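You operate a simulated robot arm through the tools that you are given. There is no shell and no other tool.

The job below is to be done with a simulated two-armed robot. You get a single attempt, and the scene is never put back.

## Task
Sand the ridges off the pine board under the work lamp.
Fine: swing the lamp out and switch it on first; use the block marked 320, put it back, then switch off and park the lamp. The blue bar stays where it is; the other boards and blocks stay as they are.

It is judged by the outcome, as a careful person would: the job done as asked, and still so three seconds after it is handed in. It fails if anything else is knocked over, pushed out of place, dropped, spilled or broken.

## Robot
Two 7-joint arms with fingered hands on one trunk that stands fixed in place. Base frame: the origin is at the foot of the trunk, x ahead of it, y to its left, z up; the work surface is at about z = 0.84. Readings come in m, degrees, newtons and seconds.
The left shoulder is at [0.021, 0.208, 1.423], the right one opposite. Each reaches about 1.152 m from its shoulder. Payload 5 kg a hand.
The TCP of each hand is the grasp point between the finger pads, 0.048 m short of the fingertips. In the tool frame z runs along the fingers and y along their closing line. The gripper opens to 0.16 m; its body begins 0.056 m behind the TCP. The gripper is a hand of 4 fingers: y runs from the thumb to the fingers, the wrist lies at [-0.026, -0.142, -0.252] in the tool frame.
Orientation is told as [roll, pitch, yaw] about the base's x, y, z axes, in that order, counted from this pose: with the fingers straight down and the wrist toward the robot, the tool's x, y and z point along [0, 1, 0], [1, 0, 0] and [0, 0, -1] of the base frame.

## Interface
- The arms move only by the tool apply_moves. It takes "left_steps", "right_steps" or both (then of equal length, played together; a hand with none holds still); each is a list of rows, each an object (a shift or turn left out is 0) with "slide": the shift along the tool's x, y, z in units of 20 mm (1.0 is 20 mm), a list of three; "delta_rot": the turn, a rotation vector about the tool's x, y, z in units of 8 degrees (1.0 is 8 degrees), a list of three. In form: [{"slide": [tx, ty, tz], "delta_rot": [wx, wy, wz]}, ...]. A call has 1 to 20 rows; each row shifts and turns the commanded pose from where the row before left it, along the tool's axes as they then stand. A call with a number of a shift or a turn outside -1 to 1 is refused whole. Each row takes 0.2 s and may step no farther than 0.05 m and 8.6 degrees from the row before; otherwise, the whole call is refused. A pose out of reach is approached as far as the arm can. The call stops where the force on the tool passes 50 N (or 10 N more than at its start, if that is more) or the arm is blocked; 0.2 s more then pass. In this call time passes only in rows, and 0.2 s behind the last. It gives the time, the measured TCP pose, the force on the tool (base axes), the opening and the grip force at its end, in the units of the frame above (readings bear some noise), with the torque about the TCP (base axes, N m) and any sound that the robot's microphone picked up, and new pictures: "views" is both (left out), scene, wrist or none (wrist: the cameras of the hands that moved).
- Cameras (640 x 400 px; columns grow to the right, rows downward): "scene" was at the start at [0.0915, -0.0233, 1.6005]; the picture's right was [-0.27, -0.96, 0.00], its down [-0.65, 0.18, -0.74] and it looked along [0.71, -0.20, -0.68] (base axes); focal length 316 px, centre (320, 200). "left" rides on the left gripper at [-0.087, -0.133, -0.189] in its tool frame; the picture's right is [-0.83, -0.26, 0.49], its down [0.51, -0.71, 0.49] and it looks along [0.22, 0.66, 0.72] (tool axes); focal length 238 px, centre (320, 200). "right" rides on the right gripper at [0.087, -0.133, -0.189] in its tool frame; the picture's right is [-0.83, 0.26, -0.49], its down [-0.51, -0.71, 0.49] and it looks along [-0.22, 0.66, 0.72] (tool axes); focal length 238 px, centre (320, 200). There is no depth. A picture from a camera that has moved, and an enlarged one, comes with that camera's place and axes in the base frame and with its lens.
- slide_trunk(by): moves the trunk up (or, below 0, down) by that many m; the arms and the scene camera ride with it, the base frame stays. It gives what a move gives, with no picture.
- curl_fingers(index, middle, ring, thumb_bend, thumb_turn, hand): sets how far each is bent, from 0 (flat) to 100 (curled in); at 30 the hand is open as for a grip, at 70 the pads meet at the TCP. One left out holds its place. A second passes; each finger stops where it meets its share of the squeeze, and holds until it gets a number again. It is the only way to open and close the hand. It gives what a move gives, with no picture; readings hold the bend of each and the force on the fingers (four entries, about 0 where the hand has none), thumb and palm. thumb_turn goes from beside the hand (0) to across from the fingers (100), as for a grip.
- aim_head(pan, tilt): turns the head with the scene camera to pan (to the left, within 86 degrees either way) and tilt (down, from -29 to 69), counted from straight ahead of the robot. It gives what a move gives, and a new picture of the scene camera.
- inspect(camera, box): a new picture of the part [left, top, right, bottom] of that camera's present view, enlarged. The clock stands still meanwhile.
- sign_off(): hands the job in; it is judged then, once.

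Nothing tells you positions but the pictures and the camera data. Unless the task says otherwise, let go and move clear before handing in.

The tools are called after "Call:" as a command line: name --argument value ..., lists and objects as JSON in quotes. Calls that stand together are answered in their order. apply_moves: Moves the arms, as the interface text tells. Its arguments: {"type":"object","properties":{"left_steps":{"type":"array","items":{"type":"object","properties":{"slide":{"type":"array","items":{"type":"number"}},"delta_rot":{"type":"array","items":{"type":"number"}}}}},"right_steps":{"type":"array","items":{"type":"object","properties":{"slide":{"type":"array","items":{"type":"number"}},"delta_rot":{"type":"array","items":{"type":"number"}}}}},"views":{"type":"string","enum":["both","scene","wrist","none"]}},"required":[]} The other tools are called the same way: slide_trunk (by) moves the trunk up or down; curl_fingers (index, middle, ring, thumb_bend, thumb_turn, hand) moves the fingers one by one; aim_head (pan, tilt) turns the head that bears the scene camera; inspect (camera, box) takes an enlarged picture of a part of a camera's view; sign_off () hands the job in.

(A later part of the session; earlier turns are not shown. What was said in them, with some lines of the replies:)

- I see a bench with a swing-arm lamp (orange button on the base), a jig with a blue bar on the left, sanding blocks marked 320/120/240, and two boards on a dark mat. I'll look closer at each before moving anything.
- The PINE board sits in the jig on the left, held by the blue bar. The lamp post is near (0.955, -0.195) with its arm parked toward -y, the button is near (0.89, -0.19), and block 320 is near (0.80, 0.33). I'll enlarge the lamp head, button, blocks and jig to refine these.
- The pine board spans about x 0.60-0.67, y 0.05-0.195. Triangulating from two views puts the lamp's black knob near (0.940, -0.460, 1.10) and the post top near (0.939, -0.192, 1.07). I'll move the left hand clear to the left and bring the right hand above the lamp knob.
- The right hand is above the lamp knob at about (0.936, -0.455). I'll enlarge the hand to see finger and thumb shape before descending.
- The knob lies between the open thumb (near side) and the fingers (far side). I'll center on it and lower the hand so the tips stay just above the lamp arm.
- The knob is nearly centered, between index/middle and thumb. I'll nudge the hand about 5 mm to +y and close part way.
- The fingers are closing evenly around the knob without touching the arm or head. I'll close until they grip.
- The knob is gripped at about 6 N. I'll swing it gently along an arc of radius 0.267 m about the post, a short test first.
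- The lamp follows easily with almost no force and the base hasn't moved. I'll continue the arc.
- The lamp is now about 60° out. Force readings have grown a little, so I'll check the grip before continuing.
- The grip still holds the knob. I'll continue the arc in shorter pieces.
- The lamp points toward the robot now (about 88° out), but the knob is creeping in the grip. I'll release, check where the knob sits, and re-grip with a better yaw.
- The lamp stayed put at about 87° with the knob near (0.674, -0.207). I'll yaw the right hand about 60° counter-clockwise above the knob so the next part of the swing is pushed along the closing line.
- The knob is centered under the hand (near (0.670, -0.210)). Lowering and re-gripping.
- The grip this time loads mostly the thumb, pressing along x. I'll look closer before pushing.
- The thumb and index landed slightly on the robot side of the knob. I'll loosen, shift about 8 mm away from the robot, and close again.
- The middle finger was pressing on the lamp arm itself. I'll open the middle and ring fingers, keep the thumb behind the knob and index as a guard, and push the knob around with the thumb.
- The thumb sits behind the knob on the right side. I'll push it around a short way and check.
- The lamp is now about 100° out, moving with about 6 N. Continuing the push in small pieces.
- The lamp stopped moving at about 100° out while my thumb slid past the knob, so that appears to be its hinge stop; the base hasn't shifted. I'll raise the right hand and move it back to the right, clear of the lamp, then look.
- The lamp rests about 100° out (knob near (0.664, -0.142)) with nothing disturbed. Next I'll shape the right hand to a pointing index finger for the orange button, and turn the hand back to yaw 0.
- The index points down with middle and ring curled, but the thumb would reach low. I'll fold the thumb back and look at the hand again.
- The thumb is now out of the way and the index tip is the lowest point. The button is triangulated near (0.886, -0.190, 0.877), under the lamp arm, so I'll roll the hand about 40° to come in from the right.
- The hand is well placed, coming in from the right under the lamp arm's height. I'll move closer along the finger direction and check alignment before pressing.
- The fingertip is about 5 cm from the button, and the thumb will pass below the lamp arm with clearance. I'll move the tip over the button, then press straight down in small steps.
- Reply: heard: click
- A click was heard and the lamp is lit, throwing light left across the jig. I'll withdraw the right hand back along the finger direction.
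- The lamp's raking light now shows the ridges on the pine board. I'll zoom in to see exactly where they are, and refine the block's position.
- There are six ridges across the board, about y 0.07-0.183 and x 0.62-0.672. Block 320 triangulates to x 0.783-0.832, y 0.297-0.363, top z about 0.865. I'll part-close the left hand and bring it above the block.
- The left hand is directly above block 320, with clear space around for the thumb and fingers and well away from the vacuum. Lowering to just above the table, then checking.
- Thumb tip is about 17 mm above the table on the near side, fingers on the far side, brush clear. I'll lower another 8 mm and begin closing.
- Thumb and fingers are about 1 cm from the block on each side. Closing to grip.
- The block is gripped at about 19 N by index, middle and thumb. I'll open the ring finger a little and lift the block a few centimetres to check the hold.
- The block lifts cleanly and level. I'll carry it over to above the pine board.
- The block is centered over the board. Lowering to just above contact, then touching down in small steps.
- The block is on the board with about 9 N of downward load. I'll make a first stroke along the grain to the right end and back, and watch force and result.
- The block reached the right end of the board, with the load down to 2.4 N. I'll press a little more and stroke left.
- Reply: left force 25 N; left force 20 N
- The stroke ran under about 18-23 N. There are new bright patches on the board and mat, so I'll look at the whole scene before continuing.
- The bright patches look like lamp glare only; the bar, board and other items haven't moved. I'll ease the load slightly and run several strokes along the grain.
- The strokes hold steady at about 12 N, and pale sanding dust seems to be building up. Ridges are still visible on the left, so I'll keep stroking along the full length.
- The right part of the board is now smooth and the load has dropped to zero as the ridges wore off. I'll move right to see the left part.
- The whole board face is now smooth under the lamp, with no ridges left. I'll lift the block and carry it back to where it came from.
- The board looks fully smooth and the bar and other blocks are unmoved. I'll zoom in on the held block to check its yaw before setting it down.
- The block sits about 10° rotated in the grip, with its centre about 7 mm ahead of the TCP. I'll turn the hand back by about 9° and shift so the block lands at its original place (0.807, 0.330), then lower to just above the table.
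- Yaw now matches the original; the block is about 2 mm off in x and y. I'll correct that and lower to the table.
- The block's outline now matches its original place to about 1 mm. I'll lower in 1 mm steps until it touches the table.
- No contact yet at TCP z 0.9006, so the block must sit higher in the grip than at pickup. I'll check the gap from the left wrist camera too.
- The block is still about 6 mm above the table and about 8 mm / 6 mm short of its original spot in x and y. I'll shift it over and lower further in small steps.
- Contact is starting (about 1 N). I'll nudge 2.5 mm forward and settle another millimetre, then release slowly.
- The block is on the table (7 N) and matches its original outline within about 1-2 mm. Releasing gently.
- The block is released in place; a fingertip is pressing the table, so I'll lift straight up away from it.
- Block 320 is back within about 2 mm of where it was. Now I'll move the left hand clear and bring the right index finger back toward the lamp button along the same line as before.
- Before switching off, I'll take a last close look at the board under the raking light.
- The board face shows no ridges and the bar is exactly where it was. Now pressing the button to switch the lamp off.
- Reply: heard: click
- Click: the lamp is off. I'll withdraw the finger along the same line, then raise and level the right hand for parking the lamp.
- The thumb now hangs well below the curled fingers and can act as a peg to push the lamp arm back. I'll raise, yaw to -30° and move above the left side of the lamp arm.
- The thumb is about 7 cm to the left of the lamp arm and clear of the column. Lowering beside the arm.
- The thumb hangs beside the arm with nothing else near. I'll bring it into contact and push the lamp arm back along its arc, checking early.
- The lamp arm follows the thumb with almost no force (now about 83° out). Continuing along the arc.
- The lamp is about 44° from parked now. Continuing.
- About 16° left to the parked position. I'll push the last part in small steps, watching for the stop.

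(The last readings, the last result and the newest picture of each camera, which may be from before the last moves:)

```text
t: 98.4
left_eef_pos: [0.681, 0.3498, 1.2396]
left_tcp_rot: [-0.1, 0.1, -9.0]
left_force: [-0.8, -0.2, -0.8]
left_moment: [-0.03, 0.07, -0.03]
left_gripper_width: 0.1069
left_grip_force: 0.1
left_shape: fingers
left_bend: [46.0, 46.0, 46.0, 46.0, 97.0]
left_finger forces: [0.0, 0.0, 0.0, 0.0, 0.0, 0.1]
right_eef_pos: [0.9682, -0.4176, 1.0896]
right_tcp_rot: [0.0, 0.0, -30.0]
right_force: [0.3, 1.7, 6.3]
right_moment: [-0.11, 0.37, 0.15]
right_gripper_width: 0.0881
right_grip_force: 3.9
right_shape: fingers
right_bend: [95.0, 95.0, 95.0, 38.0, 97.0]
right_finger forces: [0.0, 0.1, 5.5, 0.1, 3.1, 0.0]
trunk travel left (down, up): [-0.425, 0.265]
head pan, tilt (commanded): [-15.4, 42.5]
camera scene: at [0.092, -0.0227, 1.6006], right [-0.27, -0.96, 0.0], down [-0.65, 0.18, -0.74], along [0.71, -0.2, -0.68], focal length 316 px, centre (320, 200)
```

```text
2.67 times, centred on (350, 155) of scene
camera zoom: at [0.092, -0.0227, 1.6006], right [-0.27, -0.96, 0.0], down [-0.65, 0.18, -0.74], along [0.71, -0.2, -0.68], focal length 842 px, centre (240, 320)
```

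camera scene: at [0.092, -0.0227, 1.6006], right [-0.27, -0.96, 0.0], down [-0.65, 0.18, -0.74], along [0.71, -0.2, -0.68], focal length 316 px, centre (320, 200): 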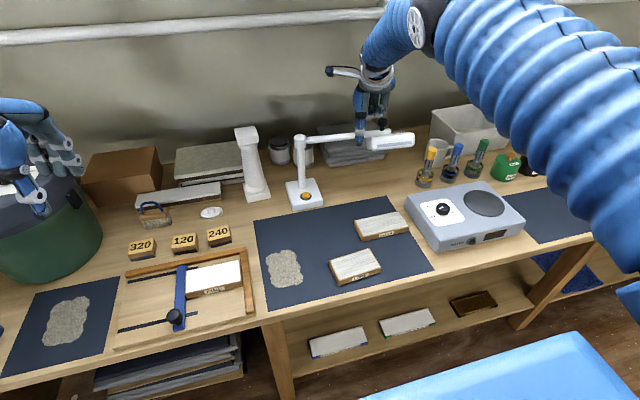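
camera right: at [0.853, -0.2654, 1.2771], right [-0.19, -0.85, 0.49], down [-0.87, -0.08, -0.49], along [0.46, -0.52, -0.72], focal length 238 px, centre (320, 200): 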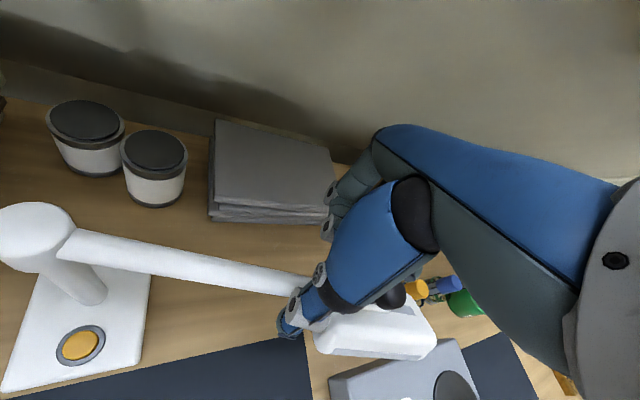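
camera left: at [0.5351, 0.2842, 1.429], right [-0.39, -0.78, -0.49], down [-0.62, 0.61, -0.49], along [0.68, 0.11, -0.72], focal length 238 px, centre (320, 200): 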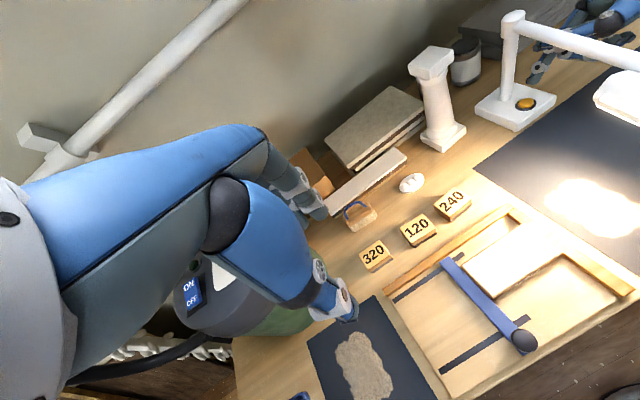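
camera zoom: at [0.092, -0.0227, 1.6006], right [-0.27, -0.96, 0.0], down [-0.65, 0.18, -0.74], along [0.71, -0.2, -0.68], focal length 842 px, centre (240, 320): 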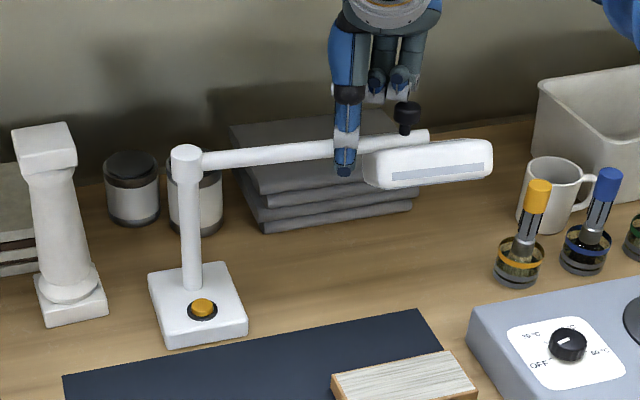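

A curled ring finger is touching the knob. I'll back off slightly, slide the hand inward along the arm away from the knob, and finish the last 5° from there.

Call:
apply_moves --right_steps '[{"slide": [-0.2, -0.35, -0.1]}, {"slide": [0.975, -0.56, 0]}, {"slide": [0.975, -0.56, 0]}]' --views "both"

Call:
inspect --camera "scene" --box '[270, 80, 430, 230]'

```text
t: 99.2
left_eef_pos: [0.681, 0.35, 1.239]
left_tcp_rot: [-0.1, 0.0, -9.0]
left_force: [0.1, 0.5, 0.1]
left_moment: [-0.07, -0.05, -0.01]
left_gripper_width: 0.1069
left_grip_force: 0.1
left_shape: fingers
left_bend: [46.0, 46.0, 46.0, 46.0, 97.0]
left_finger forces: [0.0, 0.0, 0.0, 0.0, 0.1, 0.0]
right_eef_pos: [0.961, -0.3704, 1.0907]
right_tcp_rot: [0.0, 0.0, -30.1]
right_force: [0.1, -0.4, -1.2]
right_moment: [0.07, -0.07, -0.02]
right_gripper_width: 0.087
right_grip_force: 0.1
right_shape: fingers
right_bend: [95.0, 95.0, 95.0, 40.0, 97.0]
right_finger forces: [0.0, 0.1, 0.0, 0.0, 0.0, 0.0]
trunk travel left (down, up): [-0.425, 0.265]
head pan, tilt (commanded): [-15.4, 42.5]
camera scene: at [0.0913, -0.022, 1.6005], right [-0.27, -0.96, 0.0], down [-0.65, 0.18, -0.74], along [0.71, -0.2, -0.68], focal length 316 px, centre (320, 200)
camera right: at [0.8889, -0.2288, 1.2793], right [-0.19, -0.85, 0.49], down [-0.87, -0.08, -0.49], along [0.46, -0.52, -0.72], focal length 238 px, centre (320, 200)
```

scene: 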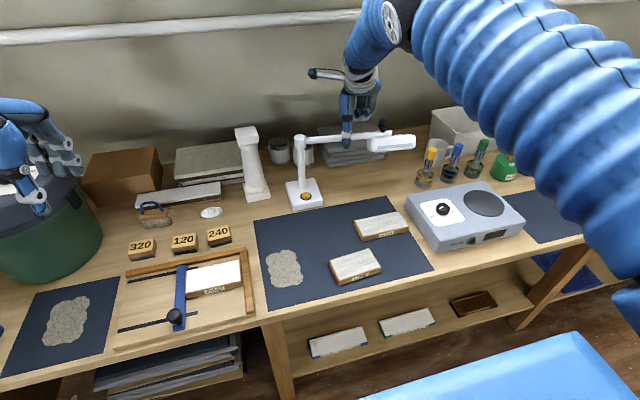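
right: 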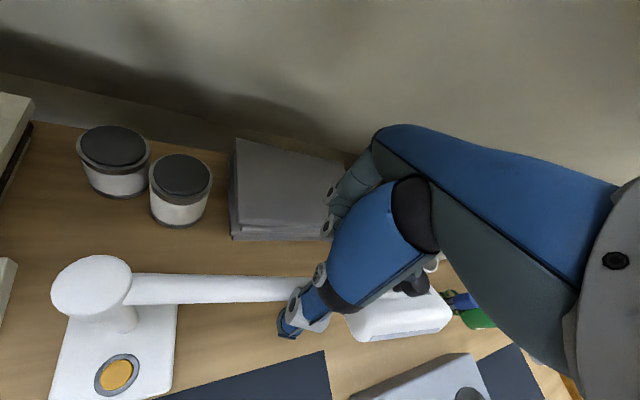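

```text
2.67 times, centred on (350, 155) of scene
camera zoom: at [0.0913, -0.022, 1.6005], right [-0.27, -0.96, 0.0], down [-0.65, 0.18, -0.74], along [0.71, -0.2, -0.68], focal length 842 px, centre (240, 320)
```

zoom: 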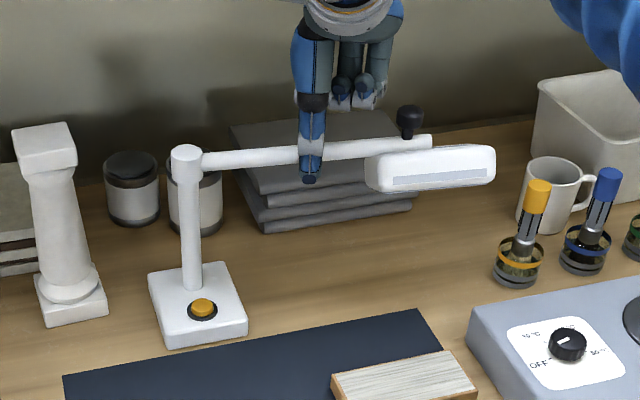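

Clear of the knob now. Pushing the arm the last few degrees in small steps and comparing with the original view.

Call:
apply_moves --right_steps '[{"slide": [0.25, 0.433, 0]}, {"slide": [0.15, 0.26, 0]}]' --views "none"

Call:
inspect --camera "scene" --box '[340, 100, 430, 170]'

```text
t: 99.8
left_eef_pos: [0.6806, 0.3492, 1.2391]
left_tcp_rot: [0.0, 0.0, -8.8]
left_force: [-0.2, -0.5, 0.2]
left_moment: [0.02, 0.0, 0.0]
left_gripper_width: 0.1071
left_grip_force: 0.1
left_shape: fingers
left_bend: [46.0, 46.0, 46.0, 46.0, 97.0]
left_finger forces: [0.1, 0.1, 0.0, 0.0, 0.0, 0.1]
right_eef_pos: [0.9745, -0.3705, 1.0911]
right_tcp_rot: [0.0, 0.0, -29.9]
right_force: [0.5, 0.6, -0.9]
right_moment: [0.03, -0.01, 0.03]
right_gripper_width: 0.0872
right_grip_force: 0.1
right_shape: fingers
right_bend: [95.0, 95.0, 95.0, 40.0, 97.0]
right_finger forces: [0.0, 0.1, 0.1, 0.0, 0.0, 0.1]
trunk travel left (down, up): [-0.425, 0.265]
head pan, tilt (commanded): [-15.4, 42.5]
```

```text
5.71 times, centred on (385, 135) of scene
camera zoom: at [0.0917, -0.0232, 1.6005], right [-0.27, -0.96, 0.0], down [-0.65, 0.18, -0.74], along [0.71, -0.2, -0.68], focal length 1804 px, centre (-51, 571)
```

zoom: 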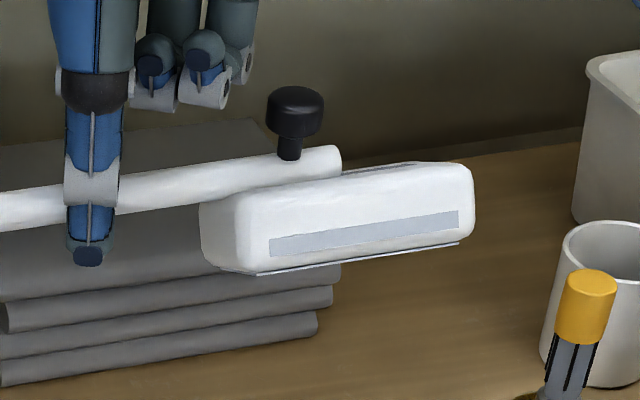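

The lamp now matches its original parked view exactly. I'll back the thumb away from the arm, then raise the hand.

Call:
apply_moves --right_steps '[{"slide": [-0.5, -0.866, 0]}, {"slide": [-0.5, -0.866, 0]}, {"slide": [0, 0, -1]}, {"slide": [0, 0, -1]}, {"slide": [0, 0, -1]}, {"slide": [0, 0, -1]}, {"slide": [0, 0, -1]}, {"slide": [0, 0, -1]}, {"slide": [0, 0, -1]}, {"slide": [-0.5, -0.866, 0]}, {"slide": [-0.5, -0.866, 0]}, {"slide": [-0.5, -0.866, 0]}, {"slide": [-0.5, -0.866, 0]}, {"slide": [-0.5, -0.866, 0]}, {"slide": [-0.5, -0.866, 0]}, {"slide": [-0.5, -0.866, 0]}, {"slide": [-0.5, -0.866, 0]}]' --views "both"

Call:
inspect --camera "scene" --box '[340, 100, 430, 170]'

Call:
inspect --camera "scene" --box '[260, 100, 440, 300]'

Call:
inspect --camera "scene" --box '[100, 180, 280, 360]'

```text
t: 103.4
left_eef_pos: [0.6809, 0.3486, 1.24]
left_tcp_rot: [0.1, 0.0, -9.0]
left_force: [-0.7, 0.1, 0.4]
left_moment: [-0.03, -0.02, 0.02]
left_gripper_width: 0.1071
left_grip_force: 0.0
left_shape: fingers
left_bend: [46.0, 46.0, 46.0, 46.0, 97.0]
left_finger forces: [0.0, 0.0, 0.1, 0.0, 0.1, 0.0]
right_eef_pos: [0.7756, -0.3731, 1.2337]
right_tcp_rot: [0.0, 0.0, -30.0]
right_force: [-0.6, 0.6, 0.5]
right_moment: [-0.01, -0.03, 0.01]
right_gripper_width: 0.0868
right_grip_force: 0.0
right_shape: fingers
right_bend: [95.0, 95.0, 95.0, 40.0, 97.0]
right_finger forces: [0.1, 0.0, 0.0, 0.1, 0.0, 0.0]
trunk travel left (down, up): [-0.425, 0.265]
head pan, tilt (commanded): [-15.4, 42.5]
camera scene: at [0.0905, -0.0231, 1.6006], right [-0.27, -0.96, 0.0], down [-0.65, 0.18, -0.74], along [0.71, -0.2, -0.68], focal length 316 px, centre (320, 200)
camera right: at [0.7037, -0.2317, 1.4214], right [-0.19, -0.85, 0.49], down [-0.87, -0.08, -0.49], along [0.46, -0.52, -0.72], focal length 238 px, centre (320, 200)
```

scene: 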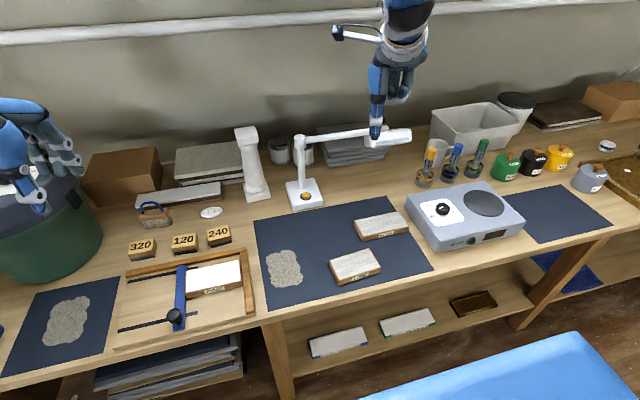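
right: 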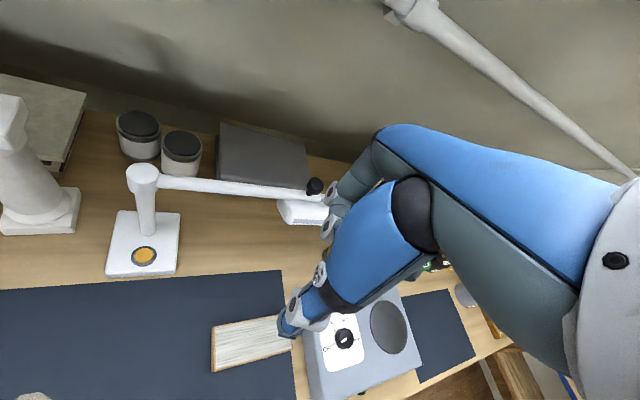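

```text
5.71 times, centred on (385, 135) of scene
camera zoom: at [0.0905, -0.0231, 1.6006], right [-0.27, -0.96, 0.0], down [-0.65, 0.18, -0.74], along [0.71, -0.2, -0.68], focal length 1804 px, centre (-51, 571)
```

zoom: 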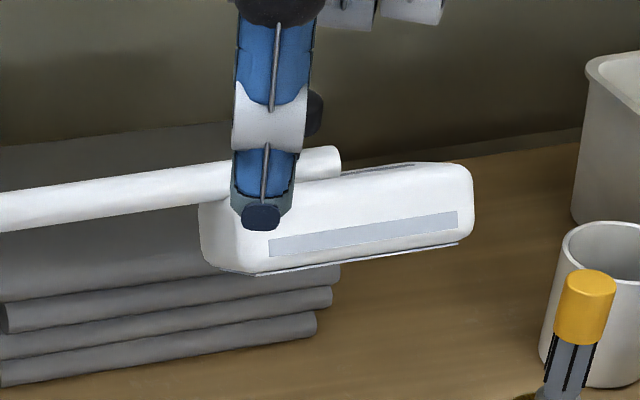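

```text
2.00 times, centred on (350, 200) of scene
camera zoom: at [0.0905, -0.0231, 1.6006], right [-0.27, -0.96, 0.0], down [-0.65, 0.18, -0.74], along [0.71, -0.2, -0.68], focal length 632 px, centre (260, 200)
```

zoom: 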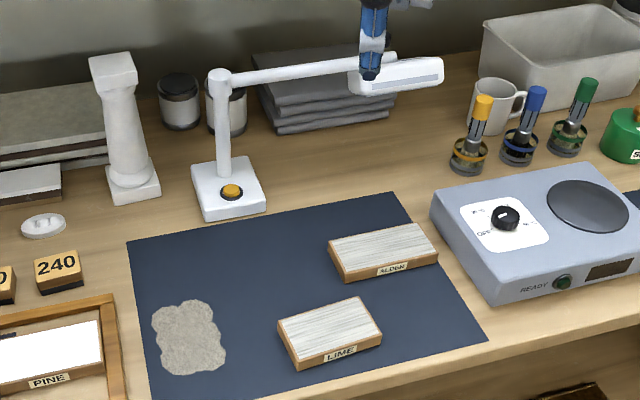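

```text
2.22 times, centred on (190, 270) of scene
camera zoom: at [0.0905, -0.0231, 1.6006], right [-0.27, -0.96, 0.0], down [-0.65, 0.18, -0.74], along [0.71, -0.2, -0.68], focal length 702 px, centre (609, 44)
```

zoom: 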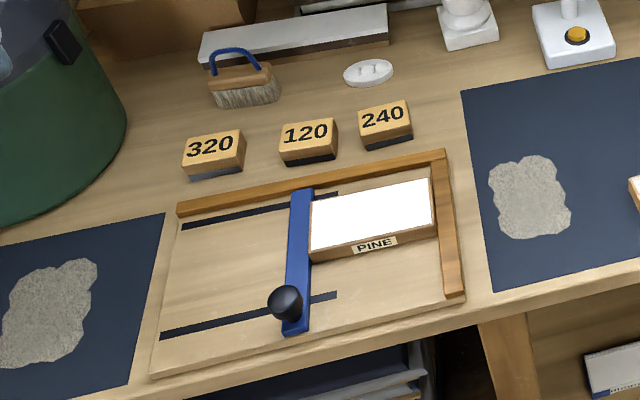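

Everything is in place: lamp off and parked as at the start, block 320 back in its row, bar and other boards unmoved, and the pine board smooth. I'll draw both hands back clear and take one last look.

Call:
apply_moves --left_steps '[{"slide": [0, -0.5, -0.5]}, {"slide": [0, -0.5, -0.5]}, {"slide": [0, -0.5, -0.5]}, {"slide": [0, -0.5, -0.5]}, {"slide": [0, 0, 0]}, {"slide": [0, 0, 0]}, {"slide": [0, 0, 0]}, {"slide": [0, 0, 0]}]' --right_steps '[{"slide": [-0.8, -0.6, -0.2]}, {"slide": [-0.8, -0.6, -0.2]}, {"slide": [-0.8, -0.6, -0.2]}, {"slide": [-0.8, -0.6, -0.2]}, {"slide": [-0.8, -0.6, -0.2]}, {"slide": [-0.8, -0.6, -0.2]}, {"slide": [-0.8, -0.6, 0]}, {"slide": [-0.8, -0.6, 0]}]' --views "scene"

Call:
inspect --camera "scene" --box '[340, 100, 430, 170]'

Call:
inspect --camera "scene" --box '[115, 220, 205, 280]'

Call:
inspect --camera "scene" --box '[275, 120, 365, 220]'

```text
t: 105.2
left_eef_pos: [0.6391, 0.357, 1.2785]
left_tcp_rot: [0.0, 0.0, -8.9]
left_force: [-1.0, 0.9, -0.3]
left_moment: [0.01, -0.05, -0.02]
left_gripper_width: 0.1072
left_grip_force: 0.1
left_shape: fingers
left_bend: [46.0, 46.0, 46.0, 46.0, 97.0]
left_finger forces: [0.1, 0.1, 0.0, 0.1, 0.0, 0.0]
right_eef_pos: [0.6275, -0.437, 1.2555]
right_tcp_rot: [0.0, 0.0, -30.0]
right_force: [-0.6, 0.5, -0.3]
right_moment: [0.0, -0.03, -0.02]
right_gripper_width: 0.0867
right_grip_force: 0.0
right_shape: fingers
right_bend: [95.0, 95.0, 95.0, 40.0, 97.0]
right_finger forces: [0.1, 0.0, 0.0, 0.1, 0.0, 0.1]
trunk travel left (down, up): [-0.425, 0.265]
head pan, tilt (commanded): [-15.4, 42.5]
camera scene: at [0.0909, -0.0234, 1.6006], right [-0.27, -0.96, 0.0], down [-0.65, 0.18, -0.74], along [0.71, -0.2, -0.68], focal length 316 px, centre (320, 200)
```

scene: 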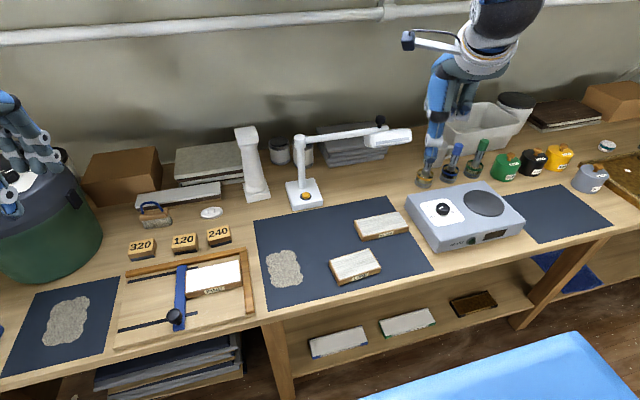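

```text
5.71 times, centred on (385, 135) of scene
camera zoom: at [0.0909, -0.0234, 1.6006], right [-0.27, -0.96, 0.0], down [-0.65, 0.18, -0.74], along [0.71, -0.2, -0.68], focal length 1804 px, centre (-51, 571)
```

zoom: 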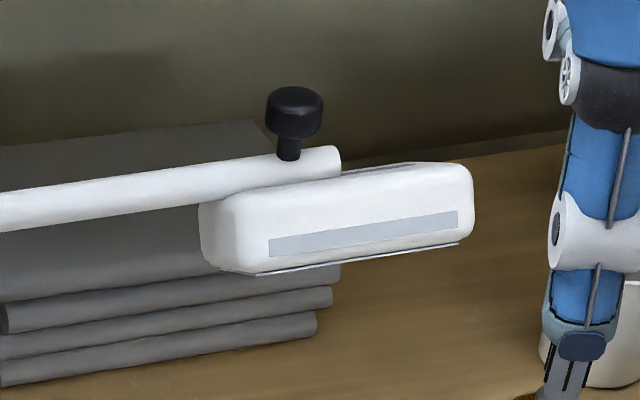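

```text
6.67 times, centred on (160, 250) of scene
camera zoom: at [0.0909, -0.0234, 1.6006], right [-0.27, -0.96, 0.0], down [-0.65, 0.18, -0.74], along [0.71, -0.2, -0.68], focal length 2105 px, centre (1387, -133)
```

zoom: 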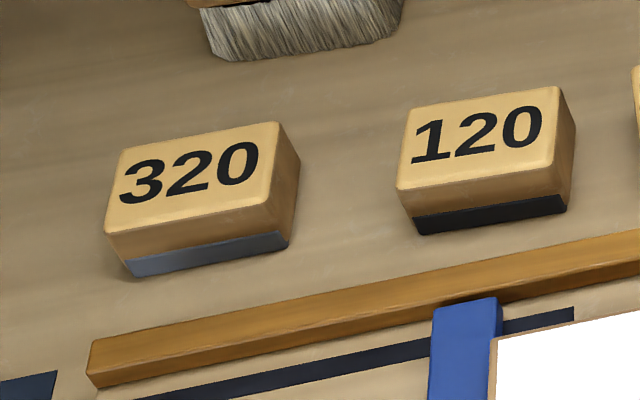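

```text
4.00 times, centred on (320, 170) of scene
camera zoom: at [0.0909, -0.0234, 1.6006], right [-0.27, -0.96, 0.0], down [-0.65, 0.18, -0.74], along [0.71, -0.2, -0.68], focal length 1263 px, centre (320, 320)
```

zoom: 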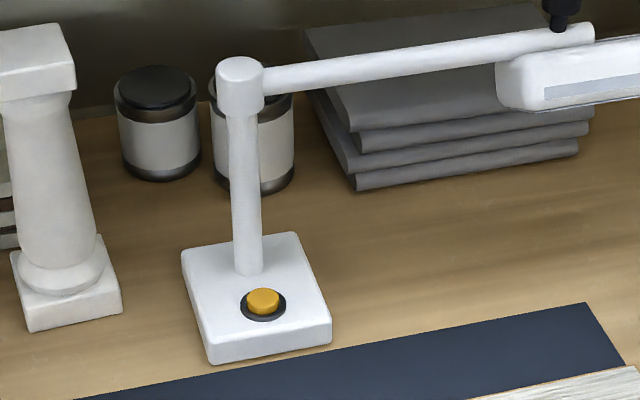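

The lamp is off and parked as it was at the start, and block 320 sits back in its row. The blue bar and the other boards and blocks are unmoved, the pine board is smooth, and both hands are clear. Handing in.

Call:
sign_off

```text
The job is handed in.
```

The pine board is sanded smooth. Under the lamp it showed six ridges, and after sanding with the 320 block none were visible.

- **Lamp:** I swung it out as far as it would go, about 100°, and switched it on before sanding. Afterwards I switched it off and parked it, and it matches its starting view.
- **320 block:** It is back in its row, within about 2 mm of where it was.
- **Blue bar, other boards and blocks:** None of them moved.

The sanding left a patch of fine dust on the dark mat to the right of the jig. I did not clean it up, since you didn't ask for that.

When the lamp reached its limit on the way out, my thumb slipped past its knob and jolted the robot slightly. I saw no shift in the lamp or its base.
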